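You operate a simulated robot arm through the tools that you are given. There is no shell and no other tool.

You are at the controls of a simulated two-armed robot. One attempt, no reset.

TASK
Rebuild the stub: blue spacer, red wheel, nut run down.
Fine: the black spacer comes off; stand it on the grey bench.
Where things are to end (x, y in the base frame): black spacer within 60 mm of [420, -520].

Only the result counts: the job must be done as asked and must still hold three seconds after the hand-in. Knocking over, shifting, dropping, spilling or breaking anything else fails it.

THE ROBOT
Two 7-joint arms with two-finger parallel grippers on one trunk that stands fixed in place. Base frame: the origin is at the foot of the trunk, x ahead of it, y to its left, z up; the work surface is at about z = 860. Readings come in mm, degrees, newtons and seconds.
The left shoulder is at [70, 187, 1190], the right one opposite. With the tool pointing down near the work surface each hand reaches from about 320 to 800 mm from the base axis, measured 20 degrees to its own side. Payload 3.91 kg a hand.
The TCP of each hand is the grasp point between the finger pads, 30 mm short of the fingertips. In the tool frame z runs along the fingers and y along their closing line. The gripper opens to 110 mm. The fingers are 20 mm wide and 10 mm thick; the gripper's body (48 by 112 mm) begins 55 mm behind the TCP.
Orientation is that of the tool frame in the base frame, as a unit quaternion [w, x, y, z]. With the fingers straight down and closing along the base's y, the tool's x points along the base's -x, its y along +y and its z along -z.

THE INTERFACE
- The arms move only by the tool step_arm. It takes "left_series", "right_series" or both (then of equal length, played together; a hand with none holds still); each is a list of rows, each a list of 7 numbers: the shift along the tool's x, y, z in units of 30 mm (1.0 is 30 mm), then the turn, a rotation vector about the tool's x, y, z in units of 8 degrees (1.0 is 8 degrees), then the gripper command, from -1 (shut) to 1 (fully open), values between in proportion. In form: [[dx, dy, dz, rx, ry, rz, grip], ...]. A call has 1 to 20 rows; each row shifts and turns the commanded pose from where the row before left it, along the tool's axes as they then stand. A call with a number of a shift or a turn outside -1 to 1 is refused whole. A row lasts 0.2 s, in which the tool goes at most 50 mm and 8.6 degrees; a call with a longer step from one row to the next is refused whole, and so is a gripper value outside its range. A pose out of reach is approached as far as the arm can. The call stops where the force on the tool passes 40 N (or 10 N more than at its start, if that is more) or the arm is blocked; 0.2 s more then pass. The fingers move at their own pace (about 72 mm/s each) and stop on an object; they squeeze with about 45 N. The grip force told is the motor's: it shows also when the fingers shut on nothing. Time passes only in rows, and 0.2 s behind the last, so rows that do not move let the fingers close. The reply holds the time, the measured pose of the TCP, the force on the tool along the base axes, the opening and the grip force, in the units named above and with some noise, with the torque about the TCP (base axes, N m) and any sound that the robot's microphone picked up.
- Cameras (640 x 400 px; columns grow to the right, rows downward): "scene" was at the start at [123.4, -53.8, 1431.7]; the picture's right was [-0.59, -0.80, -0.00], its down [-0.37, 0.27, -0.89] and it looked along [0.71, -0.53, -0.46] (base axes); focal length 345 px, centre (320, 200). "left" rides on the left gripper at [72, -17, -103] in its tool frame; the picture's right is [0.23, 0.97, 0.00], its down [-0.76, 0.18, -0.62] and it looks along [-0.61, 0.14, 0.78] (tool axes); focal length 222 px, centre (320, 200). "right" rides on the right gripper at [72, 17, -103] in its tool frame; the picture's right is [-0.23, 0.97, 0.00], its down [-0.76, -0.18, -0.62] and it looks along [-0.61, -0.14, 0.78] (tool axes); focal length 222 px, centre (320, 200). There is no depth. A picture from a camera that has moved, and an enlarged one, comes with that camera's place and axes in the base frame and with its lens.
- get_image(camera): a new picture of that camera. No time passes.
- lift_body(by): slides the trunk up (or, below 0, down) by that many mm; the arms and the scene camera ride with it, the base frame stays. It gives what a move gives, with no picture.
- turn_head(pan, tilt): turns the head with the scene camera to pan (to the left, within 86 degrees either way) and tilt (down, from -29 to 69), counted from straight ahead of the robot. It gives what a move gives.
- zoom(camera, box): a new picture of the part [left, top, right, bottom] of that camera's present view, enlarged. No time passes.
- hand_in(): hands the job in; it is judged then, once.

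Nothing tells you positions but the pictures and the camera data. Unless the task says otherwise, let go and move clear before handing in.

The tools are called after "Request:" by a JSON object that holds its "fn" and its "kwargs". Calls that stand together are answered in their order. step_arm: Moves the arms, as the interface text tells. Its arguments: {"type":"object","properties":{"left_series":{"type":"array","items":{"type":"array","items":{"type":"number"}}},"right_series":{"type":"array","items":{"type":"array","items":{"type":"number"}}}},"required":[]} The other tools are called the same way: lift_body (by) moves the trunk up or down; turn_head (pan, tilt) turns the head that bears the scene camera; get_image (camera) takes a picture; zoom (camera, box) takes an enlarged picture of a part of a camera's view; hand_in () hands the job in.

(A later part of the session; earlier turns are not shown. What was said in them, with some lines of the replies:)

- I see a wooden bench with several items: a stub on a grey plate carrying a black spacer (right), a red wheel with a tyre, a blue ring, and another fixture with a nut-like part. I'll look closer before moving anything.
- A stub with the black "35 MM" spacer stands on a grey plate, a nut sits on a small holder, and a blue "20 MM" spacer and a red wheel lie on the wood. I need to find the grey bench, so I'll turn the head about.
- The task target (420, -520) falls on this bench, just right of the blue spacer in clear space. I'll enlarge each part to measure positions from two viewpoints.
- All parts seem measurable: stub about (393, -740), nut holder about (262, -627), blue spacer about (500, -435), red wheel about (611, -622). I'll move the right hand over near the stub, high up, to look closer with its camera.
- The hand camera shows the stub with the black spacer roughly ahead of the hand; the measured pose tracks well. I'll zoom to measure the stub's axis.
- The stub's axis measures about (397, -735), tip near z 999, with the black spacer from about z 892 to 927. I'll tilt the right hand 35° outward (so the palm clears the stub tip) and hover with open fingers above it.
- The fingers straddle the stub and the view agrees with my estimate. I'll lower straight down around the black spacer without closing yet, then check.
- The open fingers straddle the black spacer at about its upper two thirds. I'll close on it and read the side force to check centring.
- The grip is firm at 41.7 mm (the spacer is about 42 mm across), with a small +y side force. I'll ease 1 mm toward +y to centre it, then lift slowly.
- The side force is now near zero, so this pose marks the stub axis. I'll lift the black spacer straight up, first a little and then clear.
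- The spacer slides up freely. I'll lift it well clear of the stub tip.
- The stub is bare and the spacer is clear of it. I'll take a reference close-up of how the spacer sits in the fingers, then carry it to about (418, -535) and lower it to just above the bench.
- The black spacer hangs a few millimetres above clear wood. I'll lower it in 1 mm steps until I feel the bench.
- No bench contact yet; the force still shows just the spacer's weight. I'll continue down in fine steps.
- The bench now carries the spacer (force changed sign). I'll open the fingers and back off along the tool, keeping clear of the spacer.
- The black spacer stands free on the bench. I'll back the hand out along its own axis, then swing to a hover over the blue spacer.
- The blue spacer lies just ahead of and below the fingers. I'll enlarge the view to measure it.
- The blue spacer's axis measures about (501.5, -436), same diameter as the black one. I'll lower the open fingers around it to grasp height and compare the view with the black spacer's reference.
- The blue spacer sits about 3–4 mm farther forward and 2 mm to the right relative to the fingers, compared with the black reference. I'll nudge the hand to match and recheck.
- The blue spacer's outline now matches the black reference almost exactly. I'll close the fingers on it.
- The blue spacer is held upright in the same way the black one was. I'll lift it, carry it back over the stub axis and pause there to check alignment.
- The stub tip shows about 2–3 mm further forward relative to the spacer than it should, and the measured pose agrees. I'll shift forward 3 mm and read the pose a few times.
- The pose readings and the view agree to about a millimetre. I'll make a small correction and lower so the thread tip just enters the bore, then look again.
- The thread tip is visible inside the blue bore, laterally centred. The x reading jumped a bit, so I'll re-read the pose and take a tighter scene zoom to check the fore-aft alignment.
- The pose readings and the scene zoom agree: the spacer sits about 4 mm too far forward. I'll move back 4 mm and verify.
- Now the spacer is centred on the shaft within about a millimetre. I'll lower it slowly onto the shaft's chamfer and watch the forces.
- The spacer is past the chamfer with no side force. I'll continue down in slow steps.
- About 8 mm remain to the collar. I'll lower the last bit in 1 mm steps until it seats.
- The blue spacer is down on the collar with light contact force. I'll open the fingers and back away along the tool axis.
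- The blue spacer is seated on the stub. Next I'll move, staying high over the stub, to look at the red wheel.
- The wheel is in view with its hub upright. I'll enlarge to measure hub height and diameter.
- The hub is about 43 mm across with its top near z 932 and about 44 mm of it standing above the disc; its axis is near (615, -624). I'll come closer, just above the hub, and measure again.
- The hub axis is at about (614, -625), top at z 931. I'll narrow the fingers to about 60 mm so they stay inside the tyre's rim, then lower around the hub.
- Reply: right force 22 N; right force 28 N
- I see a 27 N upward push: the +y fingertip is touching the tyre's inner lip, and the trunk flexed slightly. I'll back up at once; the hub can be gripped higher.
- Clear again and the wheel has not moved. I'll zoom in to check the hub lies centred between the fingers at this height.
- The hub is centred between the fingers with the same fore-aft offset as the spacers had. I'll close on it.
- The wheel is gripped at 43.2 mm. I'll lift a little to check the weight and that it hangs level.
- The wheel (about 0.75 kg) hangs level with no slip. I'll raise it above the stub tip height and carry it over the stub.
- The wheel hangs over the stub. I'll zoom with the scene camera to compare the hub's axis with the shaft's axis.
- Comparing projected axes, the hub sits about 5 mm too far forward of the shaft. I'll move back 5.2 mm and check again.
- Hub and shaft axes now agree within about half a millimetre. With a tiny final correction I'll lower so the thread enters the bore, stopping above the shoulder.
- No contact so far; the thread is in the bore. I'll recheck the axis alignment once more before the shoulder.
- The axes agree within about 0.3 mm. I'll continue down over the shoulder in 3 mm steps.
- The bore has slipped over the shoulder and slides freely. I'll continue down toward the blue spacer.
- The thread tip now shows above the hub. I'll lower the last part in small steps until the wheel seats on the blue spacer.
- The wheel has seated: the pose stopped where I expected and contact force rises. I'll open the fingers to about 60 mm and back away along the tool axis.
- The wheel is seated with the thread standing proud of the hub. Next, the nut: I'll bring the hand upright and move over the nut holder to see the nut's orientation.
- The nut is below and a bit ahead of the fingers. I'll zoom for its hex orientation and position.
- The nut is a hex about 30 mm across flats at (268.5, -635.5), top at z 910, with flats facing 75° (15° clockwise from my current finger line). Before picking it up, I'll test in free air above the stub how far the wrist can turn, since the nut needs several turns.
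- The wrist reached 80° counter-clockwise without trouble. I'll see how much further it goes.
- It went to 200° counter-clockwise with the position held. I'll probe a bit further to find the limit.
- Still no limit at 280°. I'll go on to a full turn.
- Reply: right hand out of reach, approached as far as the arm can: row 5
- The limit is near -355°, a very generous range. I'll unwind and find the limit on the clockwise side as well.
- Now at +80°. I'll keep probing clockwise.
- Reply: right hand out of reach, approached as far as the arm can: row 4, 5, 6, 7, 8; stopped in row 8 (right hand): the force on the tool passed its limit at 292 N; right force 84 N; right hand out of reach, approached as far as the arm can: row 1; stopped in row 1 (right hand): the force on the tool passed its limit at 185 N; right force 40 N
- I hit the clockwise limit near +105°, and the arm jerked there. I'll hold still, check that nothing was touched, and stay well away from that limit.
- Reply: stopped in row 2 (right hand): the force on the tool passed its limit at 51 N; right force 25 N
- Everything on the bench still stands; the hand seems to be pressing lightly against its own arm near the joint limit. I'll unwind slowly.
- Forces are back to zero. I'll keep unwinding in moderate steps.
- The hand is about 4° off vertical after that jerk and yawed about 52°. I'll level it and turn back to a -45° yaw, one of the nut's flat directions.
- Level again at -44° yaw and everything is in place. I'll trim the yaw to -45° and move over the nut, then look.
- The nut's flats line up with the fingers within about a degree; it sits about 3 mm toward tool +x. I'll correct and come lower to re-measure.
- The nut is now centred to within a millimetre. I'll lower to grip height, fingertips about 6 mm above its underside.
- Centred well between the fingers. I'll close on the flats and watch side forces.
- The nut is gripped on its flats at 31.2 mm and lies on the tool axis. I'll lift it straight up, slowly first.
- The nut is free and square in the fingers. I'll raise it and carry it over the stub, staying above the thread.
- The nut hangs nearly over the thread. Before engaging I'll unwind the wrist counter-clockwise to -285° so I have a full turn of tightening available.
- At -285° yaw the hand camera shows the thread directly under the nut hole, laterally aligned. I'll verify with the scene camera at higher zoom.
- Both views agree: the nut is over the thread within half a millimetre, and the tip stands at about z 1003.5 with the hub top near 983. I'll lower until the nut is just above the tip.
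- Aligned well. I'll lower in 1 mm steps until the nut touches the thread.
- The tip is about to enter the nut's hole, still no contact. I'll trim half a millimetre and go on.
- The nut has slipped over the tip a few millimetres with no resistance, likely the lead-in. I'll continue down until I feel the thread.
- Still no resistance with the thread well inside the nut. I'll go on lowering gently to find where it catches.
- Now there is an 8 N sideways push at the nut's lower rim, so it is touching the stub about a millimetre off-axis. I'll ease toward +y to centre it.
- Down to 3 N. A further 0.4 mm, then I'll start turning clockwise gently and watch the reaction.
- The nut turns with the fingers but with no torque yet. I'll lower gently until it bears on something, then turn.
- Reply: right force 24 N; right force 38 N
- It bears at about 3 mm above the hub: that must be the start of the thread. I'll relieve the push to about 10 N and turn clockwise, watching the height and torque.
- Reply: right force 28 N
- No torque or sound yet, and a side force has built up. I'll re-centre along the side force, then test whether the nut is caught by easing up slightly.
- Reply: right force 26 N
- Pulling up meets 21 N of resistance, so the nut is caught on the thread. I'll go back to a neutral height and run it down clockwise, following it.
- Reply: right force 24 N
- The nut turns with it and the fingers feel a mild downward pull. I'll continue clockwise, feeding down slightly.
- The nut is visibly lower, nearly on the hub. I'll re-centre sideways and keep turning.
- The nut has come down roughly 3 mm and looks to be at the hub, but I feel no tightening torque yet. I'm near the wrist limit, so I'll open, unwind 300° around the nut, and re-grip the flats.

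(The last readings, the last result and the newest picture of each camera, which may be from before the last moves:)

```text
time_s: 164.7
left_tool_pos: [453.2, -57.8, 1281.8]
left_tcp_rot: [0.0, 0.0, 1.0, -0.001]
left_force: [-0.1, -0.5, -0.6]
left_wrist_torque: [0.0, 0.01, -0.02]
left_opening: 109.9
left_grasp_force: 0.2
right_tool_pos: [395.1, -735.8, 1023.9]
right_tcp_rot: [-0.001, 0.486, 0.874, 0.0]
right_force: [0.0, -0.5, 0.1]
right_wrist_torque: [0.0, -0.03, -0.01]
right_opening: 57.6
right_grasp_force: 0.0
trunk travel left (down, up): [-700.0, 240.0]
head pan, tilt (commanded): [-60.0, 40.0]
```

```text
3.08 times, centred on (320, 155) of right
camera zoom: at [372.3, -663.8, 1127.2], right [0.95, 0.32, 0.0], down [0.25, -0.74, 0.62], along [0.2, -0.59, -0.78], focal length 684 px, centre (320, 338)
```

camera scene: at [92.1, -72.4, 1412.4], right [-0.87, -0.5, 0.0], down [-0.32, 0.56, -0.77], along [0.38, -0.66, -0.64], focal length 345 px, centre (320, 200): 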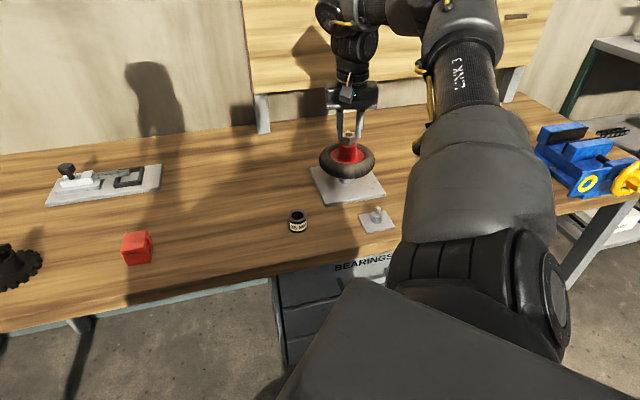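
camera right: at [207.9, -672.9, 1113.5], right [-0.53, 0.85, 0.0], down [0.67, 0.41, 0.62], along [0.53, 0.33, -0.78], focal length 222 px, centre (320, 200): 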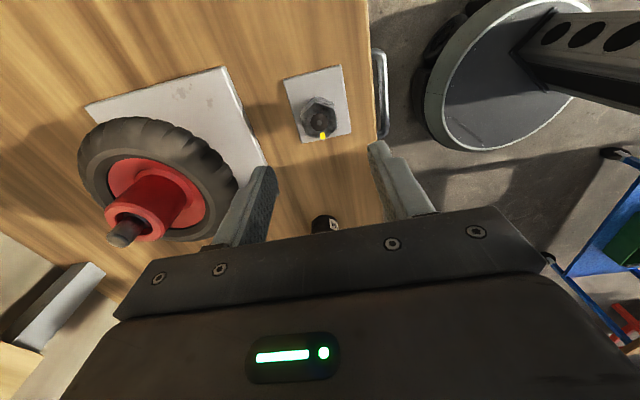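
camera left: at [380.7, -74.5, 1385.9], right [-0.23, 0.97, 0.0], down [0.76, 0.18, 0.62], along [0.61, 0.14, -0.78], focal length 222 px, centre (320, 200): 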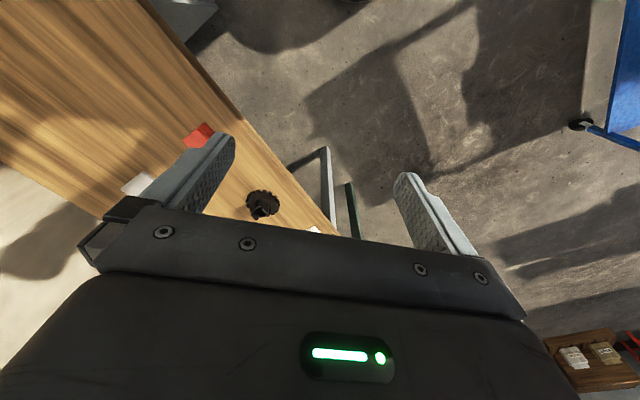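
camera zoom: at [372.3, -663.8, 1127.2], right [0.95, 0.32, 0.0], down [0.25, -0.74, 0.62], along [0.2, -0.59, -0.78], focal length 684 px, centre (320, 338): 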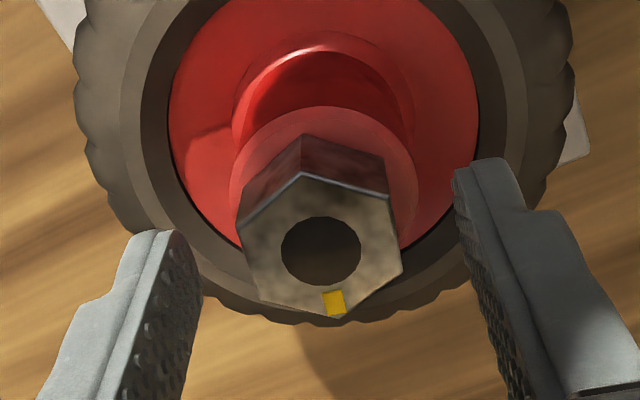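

The nut stays put on the thread, roughly 1–2 mm above the hub by my measure. I'll unwind the hand around it.

Request:
{"fn": "step_arm", "kwargs": {"right_series": [[0, 0, 0, 0, 0, -1, 0.05], [0, 0, 0, 0, 0, -1, 0.05], [0, 0, 0, 0, 0, -1, 0.05], [0, 0, 0, 0, 0, -1, 0.05], [0, 0, 0, 0, 0, -1, 0.05], [0, 0, 0, 0, 0, -1, 0.05], [0, 0, 0, 0, 0, -1, 0.05], [0, 0, 0, 0, 0, -1, 0.05], [0, 0, 0, 0, 0, -1, 0.05], [0, 0, 0, 0, 0, -1, 0.05], [0, 0, 0, 0, 0, -1, 0.05], [0, 0, 0, 0, 0, -1, 0.05], [0, 0, 0, 0, 0, -1, 0.05], [0, 0, 0, 0, 0, -1, 0.05], [0, 0, 0, 0, 0, -1, 0.05], [0, 0, 0, 0, 0, -1, 0.05], [0, 0, 0, 0, 0, -1, 0.05], [0, 0, 0, 0, 0, -1, 0.05], [0, 0, 0, 0, 0, -1, 0.05]]}}

Request:
{"fn": "step_arm", "kwargs": {"right_series": [[0, 0, 0, 0, 0, -1, 0.05], [0, 0, 0, 0, 0, -1, 0.05], [0, 0, 0, 0, 0, -1, 0.05], [0, 0, 0, 0, 0, -1, 0.05], [0, 0, 0, 0, 0, -1, 0.05], [0, 0, 0, 0, 0, -1, 0.05], [0, 0, 0, 0, 0, -1, 0.05], [0, 0, 0, 0, 0, -1, 0.05], [0, 0, 0, 0, 0, -1, 0.05], [0, 0, 0, 0, 0, -1, 0.05], [0, 0, 0, 0, 0, -1, 0.05], [0, 0, 0, 0, 0, -1, 0.05], [0, 0, 0, 0, 0, -1, 0.05], [0, 0, 0, 0, 0, -1, 0.05], [0, 0, 0, 0, 0, -1, 0.05], [0, 0, 0, 0, 0, -1, 0.05], [0, 0, 0, 0, 0, -1, 0.05], [0, 0, 0, 0, 0, -1, 0.05], [0, 0, 0, 0, 0, -0.5, 0.05], [0, 0, 0, 0, 0, 0, 0.05]]}}

Request:
{"fn": "zoom", "kwargs": {"camera": "scene", "box": [325, 110, 375, 150]}}

Request:
{"fn": "zoom", "kwargs": {"camera": "right", "box": [240, 90, 400, 220]}}

```text
time_s: 168.7
left_tool_pos: [453.1, -57.0, 1282.2]
left_tcp_rot: [0.0, 0.001, 1.0, -0.001]
left_force: [0.4, 0.0, -0.1]
left_wrist_torque: [0.01, -0.01, 0.02]
left_opening: 110.1
left_grasp_force: 0.1
right_tool_pos: [396.2, -735.1, 1023.6]
right_tcp_rot: [0.001, 0.731, -0.683, -0.002]
right_force: [0.0, 0.0, 0.0]
right_wrist_torque: [0.02, 0.01, 0.02]
right_opening: 57.8
right_grasp_force: 0.1
trunk travel left (down, up): [-700.0, 240.0]
head pan, tilt (commanded): [-60.0, 40.0]
```

```text
time_s: 172.9
left_tool_pos: [453.4, -57.9, 1282.6]
left_tcp_rot: [0.0, 0.001, 1.0, -0.001]
left_force: [-0.3, -0.3, -0.1]
left_wrist_torque: [0.04, -0.02, 0.02]
left_opening: 110.1
left_grasp_force: 0.0
right_tool_pos: [395.4, -735.6, 1024.2]
right_tcp_rot: [-0.001, 0.858, 0.514, 0.0]
right_force: [0.4, 0.0, -0.1]
right_wrist_torque: [-0.01, -0.03, 0.03]
right_opening: 58.1
right_grasp_force: 0.0
trunk travel left (down, up): [-700.0, 240.0]
head pan, tilt (commanded): [-60.0, 40.0]
```

```text
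10.00 times, centred on (350, 130) of scene
camera zoom: at [92.4, -73.2, 1412.4], right [-0.87, -0.5, 0.0], down [-0.32, 0.56, -0.77], along [0.38, -0.66, -0.64], focal length 3452 px, centre (20, 900)
```

zoom: 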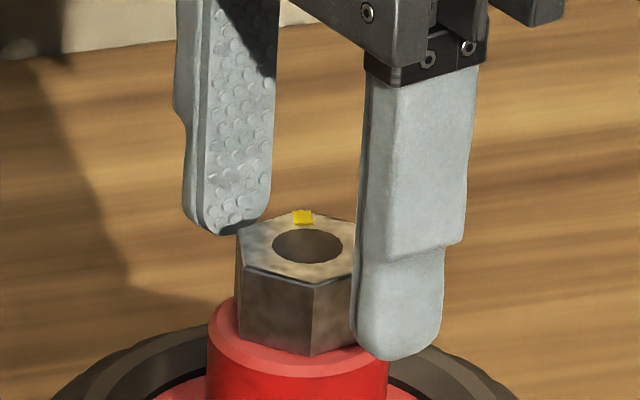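

```text
3.08 times, centred on (320, 155) of right
camera zoom: at [445.0, -678.2, 1127.6], right [0.75, -0.66, 0.0], down [-0.52, -0.59, 0.62], along [-0.41, -0.47, -0.78], focal length 684 px, centre (320, 338)
```

zoom: 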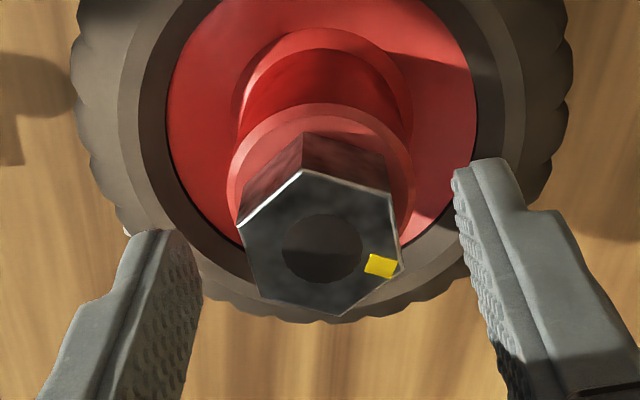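

The hand is unwound and the flats line up again. I'll re-grip and turn on.

Request:
{"fn": "step_arm", "kwargs": {"right_series": [[0, 0, 0, 0, 0, 0, -0.2], [0, 0, 0, 0, 0, 0, -0.35], [0, 0, 0, 0, 0, 0, -0.6], [0, 0, 0, 0, 0, 0, -1], [0, 0, 0, 0, 0, 0, -1]]}}

Request:
{"fn": "step_arm", "kwargs": {"right_series": [[0, 0, 0.002, 0, 0, 0.9, -1], [0, 0, 0.002, 0, 0, 0.9, -1], [0, 0, 0.002, 0, 0, 0.9, -1], [0, 0, 0.002, 0, 0, 0.9, -1], [0, 0, 0.002, 0, 0, 0.9, -1], [0, 0, 0.002, 0, 0, 0.9, -1], [0, 0, 0.002, 0, 0, 0.9, -1], [0, 0, 0.002, 0, 0, 0.9, -1], [0, 0, 0.002, 0, 0, 0.9, -1], [0, 0, 0.002, 0, 0, 0.9, -1], [0, 0, 0, 0, 0, 0, -1]]}}

Request:
{"fn": "zoom", "kwargs": {"camera": "scene", "box": [325, 110, 375, 150]}}

```text
time_s: 174.1
left_tool_pos: [454.1, -57.6, 1281.8]
left_tcp_rot: [0.0, 0.0, 1.0, 0.0]
left_force: [0.0, 0.0, -0.5]
left_wrist_torque: [0.02, 0.02, 0.0]
left_opening: 109.9
left_grasp_force: 0.1
right_tool_pos: [394.8, -734.7, 1023.0]
right_tcp_rot: [-0.001, 0.858, 0.513, 0.0]
right_force: [1.5, -1.4, 0.3]
right_wrist_torque: [-0.1, -0.12, -0.01]
right_opening: 30.9
right_grasp_force: 45.3
trunk travel left (down, up): [-700.0, 240.0]
head pan, tilt (commanded): [-60.0, 40.0]
```

```text
time_s: 176.5
left_tool_pos: [453.1, -59.7, 1282.0]
left_tcp_rot: [-0.001, -0.001, 1.0, 0.001]
left_force: [0.5, -0.3, 0.3]
left_wrist_torque: [0.01, 0.0, 0.01]
left_opening: 109.7
left_grasp_force: 0.0
right_tool_pos: [394.4, -735.6, 1022.7]
right_tcp_rot: [-0.001, 0.996, -0.091, -0.001]
right_force: [-0.9, -1.7, 1.0]
right_wrist_torque: [-0.12, -0.01, -0.03]
right_opening: 31.1
right_grasp_force: 45.8
trunk travel left (down, up): [-700.0, 240.0]
head pan, tilt (commanded): [-60.0, 40.0]
```

```text
10.00 times, centred on (350, 130) of scene
camera zoom: at [92.3, -73.4, 1412.3], right [-0.87, -0.5, 0.0], down [-0.32, 0.56, -0.77], along [0.38, -0.66, -0.64], focal length 3452 px, centre (20, 900)
```

zoom: 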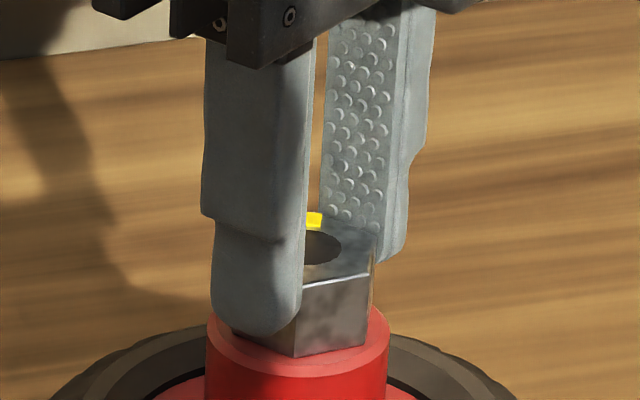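

The mark shows the nut only moved about 14° while the hand turned 72°: the fingers slipped one flat, so the nut seems tight. I'll turn in small steps and read the torque to confirm.

Request:
{"fn": "step_arm", "kwargs": {"right_series": [[0, 0, 0, 0, 0, 0.5, -1]]}}

Request:
{"fn": "step_arm", "kwargs": {"right_series": [[0, 0, 0, 0, 0, 0.5, -1]]}}

Request:
{"fn": "step_arm", "kwargs": {"right_series": [[0, 0, 0, 0, 0, 0.5, -1]]}}

Request:
{"fn": "step_arm", "kwargs": {"right_series": [[0, 0, 0, 0, 0, 0.5, -1]]}}

Request:
{"fn": "zoom", "kwargs": {"camera": "right", "box": [240, 90, 400, 220]}}

Request:
{"fn": "zoom", "kwargs": {"camera": "scene", "box": [325, 110, 375, 150]}}

```text
time_s: 176.9
left_tool_pos: [452.9, -58.5, 1282.5]
left_tcp_rot: [0.0, 0.0, 1.0, 0.0]
left_force: [-0.5, -0.5, 0.5]
left_wrist_torque: [0.03, -0.03, 0.02]
left_opening: 110.0
left_grasp_force: 0.2
right_tool_pos: [395.3, -735.7, 1023.2]
right_tcp_rot: [-0.002, 0.992, -0.124, 0.0]
right_force: [-1.3, -1.4, 0.4]
right_wrist_torque: [-0.15, 0.04, 0.0]
right_opening: 30.9
right_grasp_force: 45.2
trunk travel left (down, up): [-700.0, 240.0]
head pan, tilt (commanded): [-60.0, 40.0]
```

```text
time_s: 177.3
left_tool_pos: [452.2, -56.6, 1282.8]
left_tcp_rot: [0.001, -0.001, 1.0, 0.001]
left_force: [0.4, 0.4, 0.5]
left_wrist_torque: [0.04, -0.02, 0.02]
left_opening: 109.8
left_grasp_force: 0.0
right_tool_pos: [394.8, -735.1, 1022.7]
right_tcp_rot: [-0.001, 0.987, -0.159, 0.0]
right_force: [-2.0, -0.1, -0.2]
right_wrist_torque: [-0.14, 0.3, 1.09]
right_opening: 30.9
right_grasp_force: 45.0
trunk travel left (down, up): [-700.0, 240.0]
head pan, tilt (commanded): [-60.0, 40.0]
```

```text
time_s: 177.7
left_tool_pos: [452.7, -57.0, 1282.9]
left_tcp_rot: [0.0, 0.001, 1.0, 0.0]
left_force: [-0.8, 0.4, 0.4]
left_wrist_torque: [0.02, -0.02, 0.01]
left_opening: 109.8
left_grasp_force: 0.1
right_tool_pos: [394.7, -734.7, 1023.1]
right_tcp_rot: [-0.001, 0.981, -0.192, -0.001]
right_force: [-5.0, 0.9, -0.1]
right_wrist_torque: [-0.06, -0.01, 1.51]
right_opening: 31.9
right_grasp_force: 44.7
trunk travel left (down, up): [-700.0, 240.0]
head pan, tilt (commanded): [-60.0, 40.0]
```

```text
time_s: 178.1
left_tool_pos: [452.8, -57.1, 1283.0]
left_tcp_rot: [-0.001, 0.0, 1.0, -0.001]
left_force: [0.9, 0.2, 0.4]
left_wrist_torque: [-0.02, -0.02, 0.0]
left_opening: 109.9
left_grasp_force: 0.1
right_tool_pos: [392.9, -733.7, 1023.5]
right_tcp_rot: [-0.001, 0.974, -0.227, -0.001]
right_force: [-6.5, 7.2, 0.1]
right_wrist_torque: [-0.07, 0.09, 1.35]
right_opening: 33.0
right_grasp_force: 45.1
trunk travel left (down, up): [-700.0, 240.0]
head pan, tilt (commanded): [-60.0, 40.0]
```

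```text
3.08 times, centred on (320, 155) of right
camera zoom: at [451.1, -780.3, 1126.7], right [-0.63, -0.77, 0.0], down [-0.6, 0.49, 0.63], along [-0.48, 0.4, -0.78], focal length 684 px, centre (320, 338)
```

zoom: 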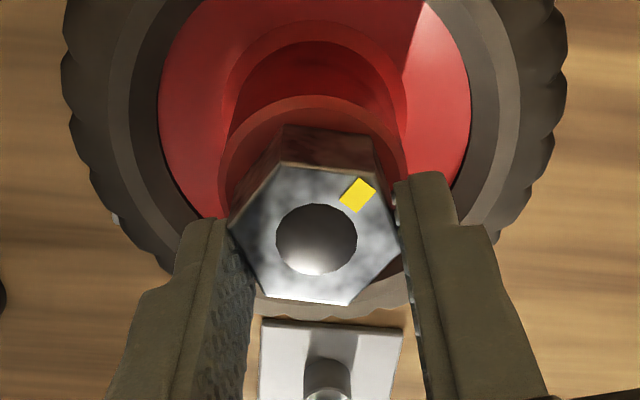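

```text
10.00 times, centred on (350, 130) of scene
camera zoom: at [91.3, -72.0, 1412.5], right [-0.87, -0.5, 0.0], down [-0.32, 0.56, -0.77], along [0.38, -0.66, -0.64], focal length 3452 px, centre (20, 900)
```

zoom: 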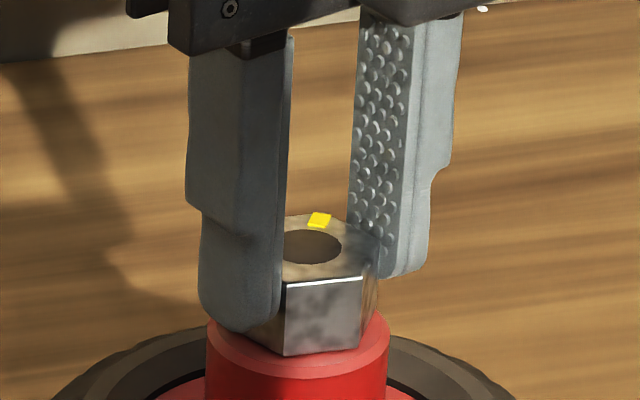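

Torque climbed to 1.5 N·m before the fingers began to slip over the corners, so the nut is run down tight. I'll open and lift the hand straight up.

Request:
{"fn": "step_arm", "kwargs": {"right_series": [[0, 0, 0, 0, 0, 0, -0.2], [0, 0, 0, 0, 0, 0, 0.05], [0, 0, 0, 0, 0, 0, 0.15], [0, 0, 0, 0, 0, 0, 0.15]]}}

Request:
{"fn": "zoom", "kwargs": {"camera": "right", "box": [240, 90, 400, 220]}}

Request:
{"fn": "zoom", "kwargs": {"camera": "scene", "box": [325, 110, 375, 150]}}

```text
time_s: 179.1
left_tool_pos: [454.0, -59.0, 1282.6]
left_tcp_rot: [0.0, 0.001, 1.0, 0.0]
left_force: [0.1, 0.0, 0.7]
left_wrist_torque: [0.02, -0.01, -0.01]
left_opening: 110.0
left_grasp_force: 0.0
right_tool_pos: [394.4, -736.0, 1022.7]
right_tcp_rot: [0.0, 0.974, -0.227, 0.0]
right_force: [0.5, 0.7, -0.5]
right_wrist_torque: [-0.01, 0.03, 0.0]
right_opening: 63.2
right_grasp_force: 0.1
trunk travel left (down, up): [-700.0, 240.0]
head pan, tilt (commanded): [-60.0, 40.0]
```

```text
3.08 times, centred on (320, 155) of right
camera zoom: at [452.4, -781.7, 1126.0], right [-0.63, -0.77, 0.0], down [-0.6, 0.5, 0.62], along [-0.48, 0.4, -0.78], focal length 684 px, centre (320, 338)
```

zoom: 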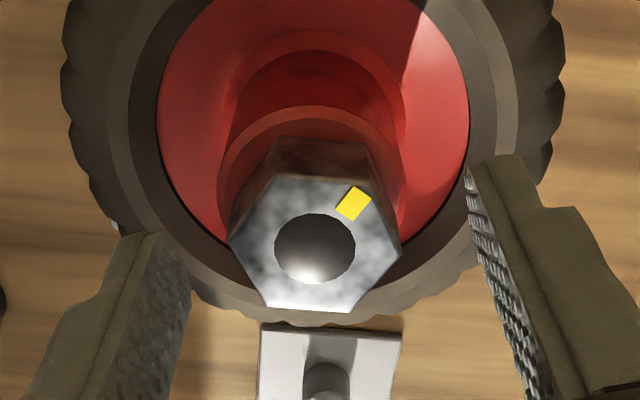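

```text
10.00 times, centred on (350, 130) of scene
camera zoom: at [92.6, -73.4, 1412.3], right [-0.87, -0.5, 0.0], down [-0.32, 0.56, -0.77], along [0.38, -0.66, -0.64], focal length 3452 px, centre (20, 900)
```

zoom: 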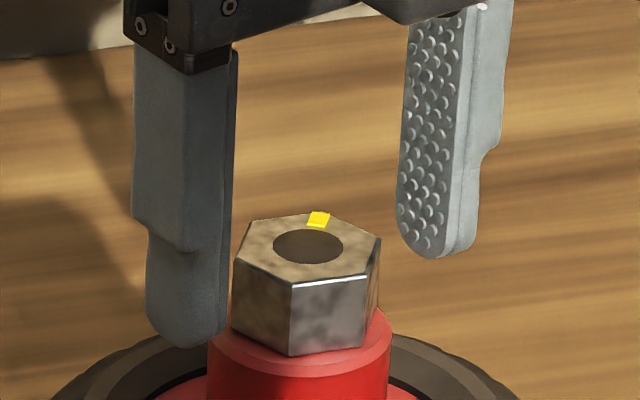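

The nut is sitting on the hub. I'll lift clear, turn the wrist back to neutral, and then take a low side view to confirm there are no gaps in the stack.

Request:
{"fn": "step_arm", "kwargs": {"right_series": [[0, 0, -0.5, 0, 0, 0, 0.15], [0, 0, -0.9, 0, 0, 0, 0.15], [0, 0, -0.9, 0, 0, 0, 0.15], [0, 0, -0.9, 0, 0, 0, 0.15], [0, 0, 0, 0, 0, 0, 0.15]]}}

Request:
{"fn": "step_arm", "kwargs": {"right_series": [[0, 0, 0, 0, 0, 0.96, 0.15], [0, 0, 0, 0, 0, 0.96, 0.15], [0, 0, 0, 0, 0, 0.96, 0.15], [0, 0, 0, 0, 0, 0.96, 0.15], [0, 0, 0, 0, 0, 0.96, 0.15], [0, 0, 0, 0, 0, 0.96, 0.15], [0, 0, 0, 0, 0, 0.96, 0.15], [0, 0, 0, 0, 0, 0.96, 0.15], [0, 0, 0, 0, 0, 0.96, 0.15], [0, 0, 0, 0, 0, 0.96, 0.15], [0, 0, 0, 0, 0, 0.96, 0.15], [0, 0, 0, 0, 0, 0.96, 0.15], [0, 0, 0, 0, 0, 0.96, 0.15], [0, 0, 0, 0, 0, 0.96, 0.15], [0, 0, 0, 0, 0, 0.96, 0.15], [0, 0, 0, 0, 0, 0.96, 0.15], [0, 0, 0, 0, 0, 0.96, 0.15], [0, 0, 0, 0, 0, 0.96, 0.15], [0, 0, 0, 0, 0, 0.96, 0.15], [0, 0, 0, 0, 0, 0.96, 0.15]]}}

Request:
{"fn": "zoom", "kwargs": {"camera": "scene", "box": [300, 100, 400, 200]}}

```text
time_s: 180.3
left_tool_pos: [452.9, -58.3, 1281.7]
left_tcp_rot: [0.0, 0.0, 1.0, 0.001]
left_force: [0.1, -0.6, -0.7]
left_wrist_torque: [-0.03, 0.0, 0.03]
left_opening: 109.9
left_grasp_force: 0.1
right_tool_pos: [393.9, -737.8, 1119.6]
right_tcp_rot: [0.0, 0.974, -0.227, -0.001]
right_force: [-0.7, 0.2, 0.1]
right_wrist_torque: [-0.02, 0.01, -0.02]
right_opening: 63.2
right_grasp_force: 0.0
trunk travel left (down, up): [-700.0, 240.0]
head pan, tilt (commanded): [-60.0, 40.0]
```

```text
time_s: 184.5
left_tool_pos: [453.5, -57.4, 1282.1]
left_tcp_rot: [0.0, 0.0, 1.0, 0.0]
left_force: [-0.9, 0.1, -0.3]
left_wrist_torque: [0.02, 0.0, 0.02]
left_opening: 110.0
left_grasp_force: 0.3
right_tool_pos: [394.4, -735.8, 1118.4]
right_tcp_rot: [-0.002, 0.0, 1.0, 0.0]
right_force: [-0.3, 0.4, -0.5]
right_wrist_torque: [-0.01, -0.03, 0.0]
right_opening: 63.3
right_grasp_force: 0.0
trunk travel left (down, up): [-700.0, 240.0]
head pan, tilt (commanded): [-60.0, 40.0]
```

```text
4.00 times, centred on (350, 150) of scene
camera zoom: at [92.4, -73.4, 1412.3], right [-0.87, -0.5, 0.0], down [-0.32, 0.56, -0.77], along [0.38, -0.66, -0.64], focal length 1381 px, centre (200, 400)
```

zoom: 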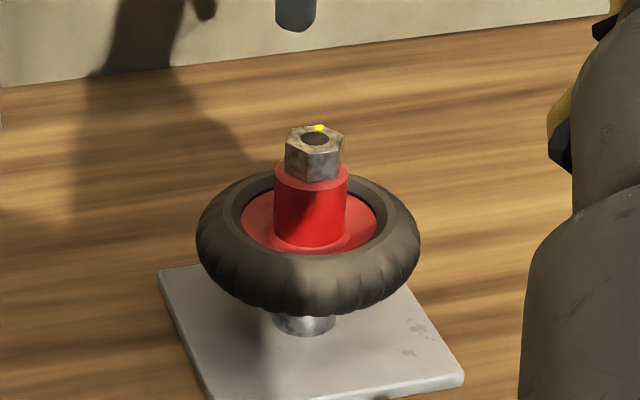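

The stack looks right. I'll move the hand back and tilt it for a low side view of the joints.

Request:
{"fn": "step_arm", "kwargs": {"right_series": [[0.83, -0.108, 0, 0, 0, 0, 0.15], [0.83, -0.108, 0, 0, 0, 0, 0.15], [0.83, -0.108, 0, 0, 0, 0, 0.15], [0.83, -0.108, 0, 0, 0, 0, 0.15], [0.83, -0.108, 0, 0, 0, 0, 0.15], [0, 0, 0, 0, -0.875, 0, 0.15], [0, 0, 0, 0, -0.875, 0, 0.15], [0, 0, 0, 0, -0.875, 0, 0.15], [0, 0, 0, 0, -0.875, 0, 0.15], [0, 0, 0, 0, -0.875, 0, 0.15], [0.451, 0, 0.644, 0, 0, 0, 0.15], [0.451, 0, 0.644, 0, 0, 0, 0.15], [0.451, 0, 0.644, 0, 0, 0, 0.15], [0.451, 0, 0.644, 0, 0, 0, 0.15], [0, 0, 0, 0, 0, 0, 0.15]]}}

Request:
{"fn": "get_image", "kwargs": {"camera": "right"}}

Request:
{"fn": "get_image", "kwargs": {"camera": "scene"}}

```text
time_s: 187.7
left_tool_pos: [452.9, -56.9, 1282.3]
left_tcp_rot: [0.0, 0.0, 1.0, 0.0]
left_force: [1.1, 0.6, -0.5]
left_wrist_torque: [-0.01, 0.02, -0.04]
left_opening: 109.9
left_grasp_force: 0.0
right_tool_pos: [269.7, -750.0, 1022.2]
right_tcp_rot: [0.301, -0.002, 0.954, 0.001]
right_force: [-0.5, -0.3, -0.2]
right_wrist_torque: [0.0, 0.01, 0.02]
right_opening: 63.5
right_grasp_force: 0.1
trunk travel left (down, up): [-700.0, 240.0]
head pan, tilt (commanded): [-60.0, 40.0]
```

```text
taken
camera right: at [151.4, -732.6, 1066.8], right [0.18, 0.97, 0.13], down [0.27, -0.18, 0.95], along [0.95, -0.14, -0.29], focal length 222 px, centre (320, 200)
```

right: 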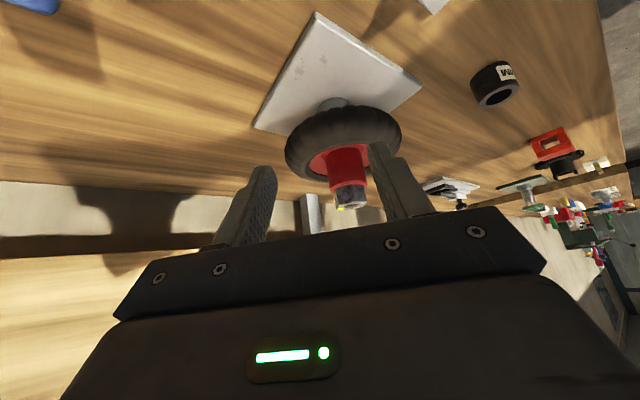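

```text
taken
camera scene: at [92.1, -73.0, 1412.4], right [-0.87, -0.5, 0.0], down [-0.32, 0.56, -0.77], along [0.38, -0.66, -0.64], focal length 345 px, centre (320, 200)
```

scene: 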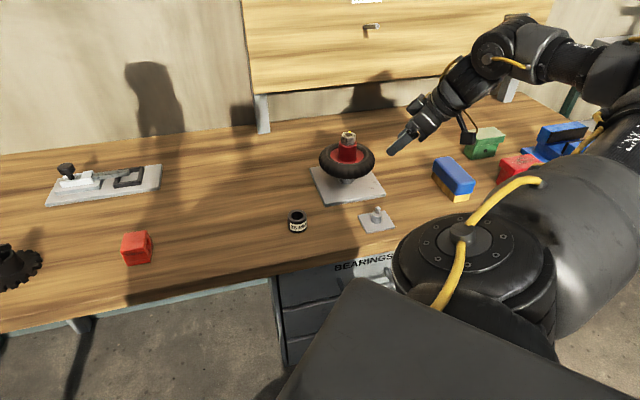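

Request:
{"fn": "zoom", "kwargs": {"camera": "right", "box": [270, 80, 420, 220]}}

Request:
{"fn": "zoom", "kwargs": {"camera": "right", "box": [320, 150, 380, 215]}}

Request:
{"fn": "zoom", "kwargs": {"camera": "scene", "box": [270, 120, 410, 250]}}

```text
2.86 times, centred on (345, 150) of right
camera zoom: at [151.4, -732.6, 1066.8], right [0.18, 0.97, 0.13], down [0.27, -0.18, 0.95], along [0.95, -0.14, -0.29], focal length 635 px, centre (249, 343)
```

zoom: 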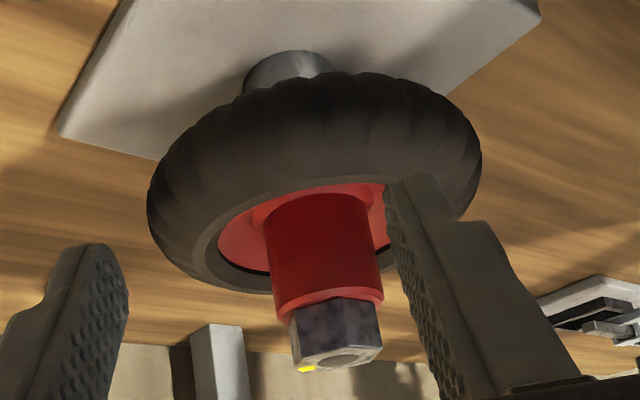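

```text
6.15 times, centred on (350, 182) of right
camera zoom: at [151.4, -732.6, 1066.8], right [0.18, 0.97, 0.13], down [0.27, -0.18, 0.95], along [0.95, -0.14, -0.29], focal length 1367 px, centre (135, 308)
```

zoom: 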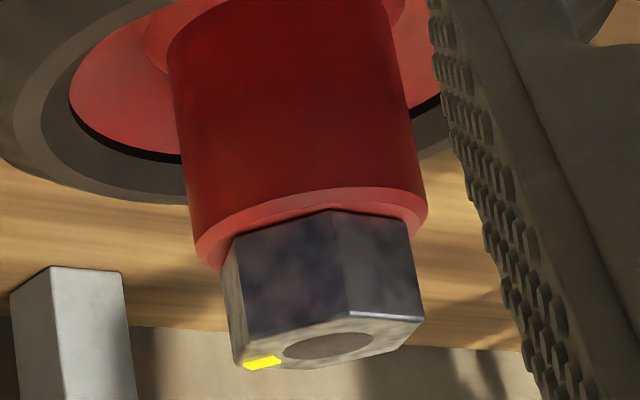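

```text
3.08 times, centred on (340, 185) of scene
camera zoom: at [92.1, -73.0, 1412.4], right [-0.87, -0.5, 0.0], down [-0.32, 0.56, -0.77], along [0.38, -0.66, -0.64], focal length 1062 px, centre (258, 246)
```

zoom: 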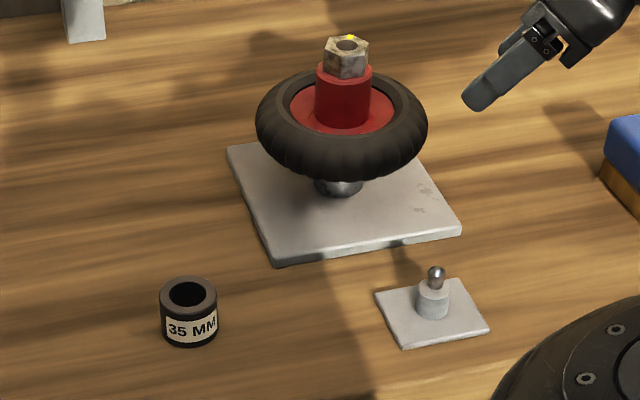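

The nut sits flush on the hub with no gap, and the black spacer stands at about (419, -537), within 20 mm of its target. I'll move the hand well clear and compare the whole scene with the start.

Request:
{"fn": "step_arm", "kwargs": {"right_series": [[-0.414, 0, -0.592, 0, 0, 0, 0.15], [-0.414, 0, -0.592, 0, 0, 0, 0.15], [-0.414, 0, -0.592, 0, 0, 0, 0.15], [-0.414, 0, -0.592, 0, 0, 0, 0.15], [-0.414, 0, -0.592, 0, 0, 0, 0.15], [-0.414, 0, -0.592, 0, 0, 0, 0.15], [0, 0, 0, 0, 0.875, 0, 0.15], [0, 0, 0, 0, 0.875, 0, 0.15], [0, 0, 0, 0, 0.875, 0, 0.15], [0, 0, 0, 0, 0.875, 0, 0.15], [0, 0, 0, 0, 0.875, 0, 0.15], [0, 0, 0, 0, 0, 0, 0.15]]}}

Request:
{"fn": "turn_head", "kwargs": {"pan": -36.5, "tilt": 27.5}}

Request:
{"fn": "get_image", "kwargs": {"camera": "scene"}}

Request:
{"fn": "zoom", "kwargs": {"camera": "scene", "box": [320, 200, 580, 380]}}

```text
time_s: 190.3
left_tool_pos: [452.0, -58.3, 1282.1]
left_tcp_rot: [-0.001, 0.0, 1.0, 0.0]
left_force: [0.1, -0.6, 0.8]
left_wrist_torque: [0.01, -0.01, -0.04]
left_opening: 110.0
left_grasp_force: 0.0
right_tool_pos: [269.4, -751.1, 1154.8]
right_tcp_rot: [0.0, -0.002, 1.0, 0.001]
right_force: [0.5, 0.3, 1.0]
right_wrist_torque: [0.02, 0.0, 0.03]
right_opening: 63.3
right_grasp_force: 0.0
trunk travel left (down, up): [-700.0, 240.0]
head pan, tilt (commanded): [-60.0, 40.0]
```

```text
time_s: 191.2
left_tool_pos: [453.1, -58.2, 1282.0]
left_tcp_rot: [-0.001, -0.001, 1.0, 0.0]
left_force: [-0.2, 0.9, -0.3]
left_wrist_torque: [-0.02, 0.03, 0.02]
left_opening: 110.0
left_grasp_force: 0.0
right_tool_pos: [270.5, -751.6, 1153.6]
right_tcp_rot: [-0.002, -0.002, 1.0, 0.001]
right_force: [0.7, 1.1, -0.6]
right_wrist_torque: [0.03, -0.02, 0.02]
right_opening: 63.4
right_grasp_force: 0.0
trunk travel left (down, up): [-700.0, 240.0]
head pan, tilt (commanded): [-36.5, 27.5]
```

```text
taken
camera scene: at [123.5, -54.1, 1431.6], right [-0.6, -0.8, 0.0], down [-0.37, 0.28, -0.89], along [0.71, -0.53, -0.46], focal length 345 px, centre (320, 200)
```

scene: 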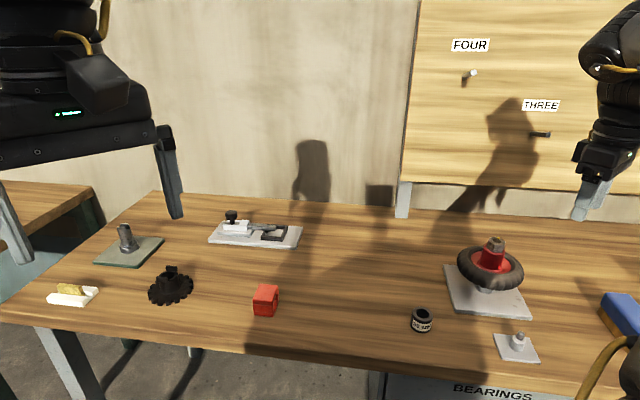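

```text
2.22 times, centred on (450, 290) of scene
camera zoom: at [123.5, -54.1, 1431.6], right [-0.6, -0.8, 0.0], down [-0.37, 0.28, -0.89], along [0.71, -0.53, -0.46], focal length 767 px, centre (31, 0)
```

zoom: 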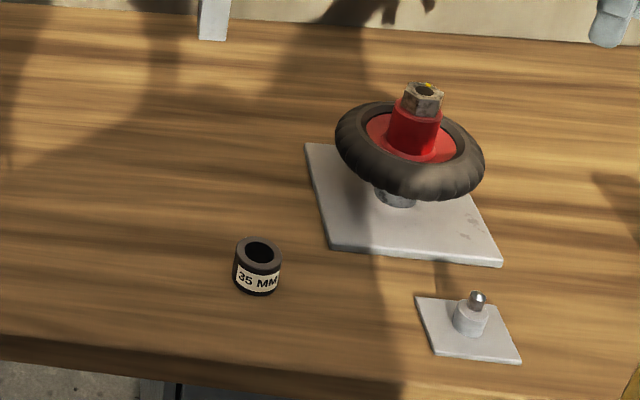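

The scene matches the start apart from the intended changes. The stub carries the blue spacer, the red wheel and the nut run down flush. The black spacer stands upright on the bench within 20 mm of its mark, and both hands are clear, so I'm handing in.

Request:
{"fn": "hand_in", "kwargs": {}}

```text
The job is handed in.
```

The job is handed in: the stub now carries the blue spacer, then the red wheel, with the nut run down flush on the hub.

- **Stub:** The nut took about 1.5 N·m before my fingers started slipping over its corners. A low side view showed no gap between the nut and the hub. The tyre hides the blue spacer from view, but I felt it seat on the collar before the wheel went on.
- **Black spacer:** It stands upright at about (419, -537), roughly 17 mm from the mark. I took the grey-framed bench at those coordinates to be the grey bench, since its top is wood.
- **A jolt along the way:** While testing how far the wrist could turn, I ran it to its limit. The arm jerked hard (292 N), pressing what looked like the hand against its own arm. I unwound it, and nothing on the bench had moved.
- **Rest of the bench:** In the last picture everything else looked where it was at the start. Both hands were empty and clear.
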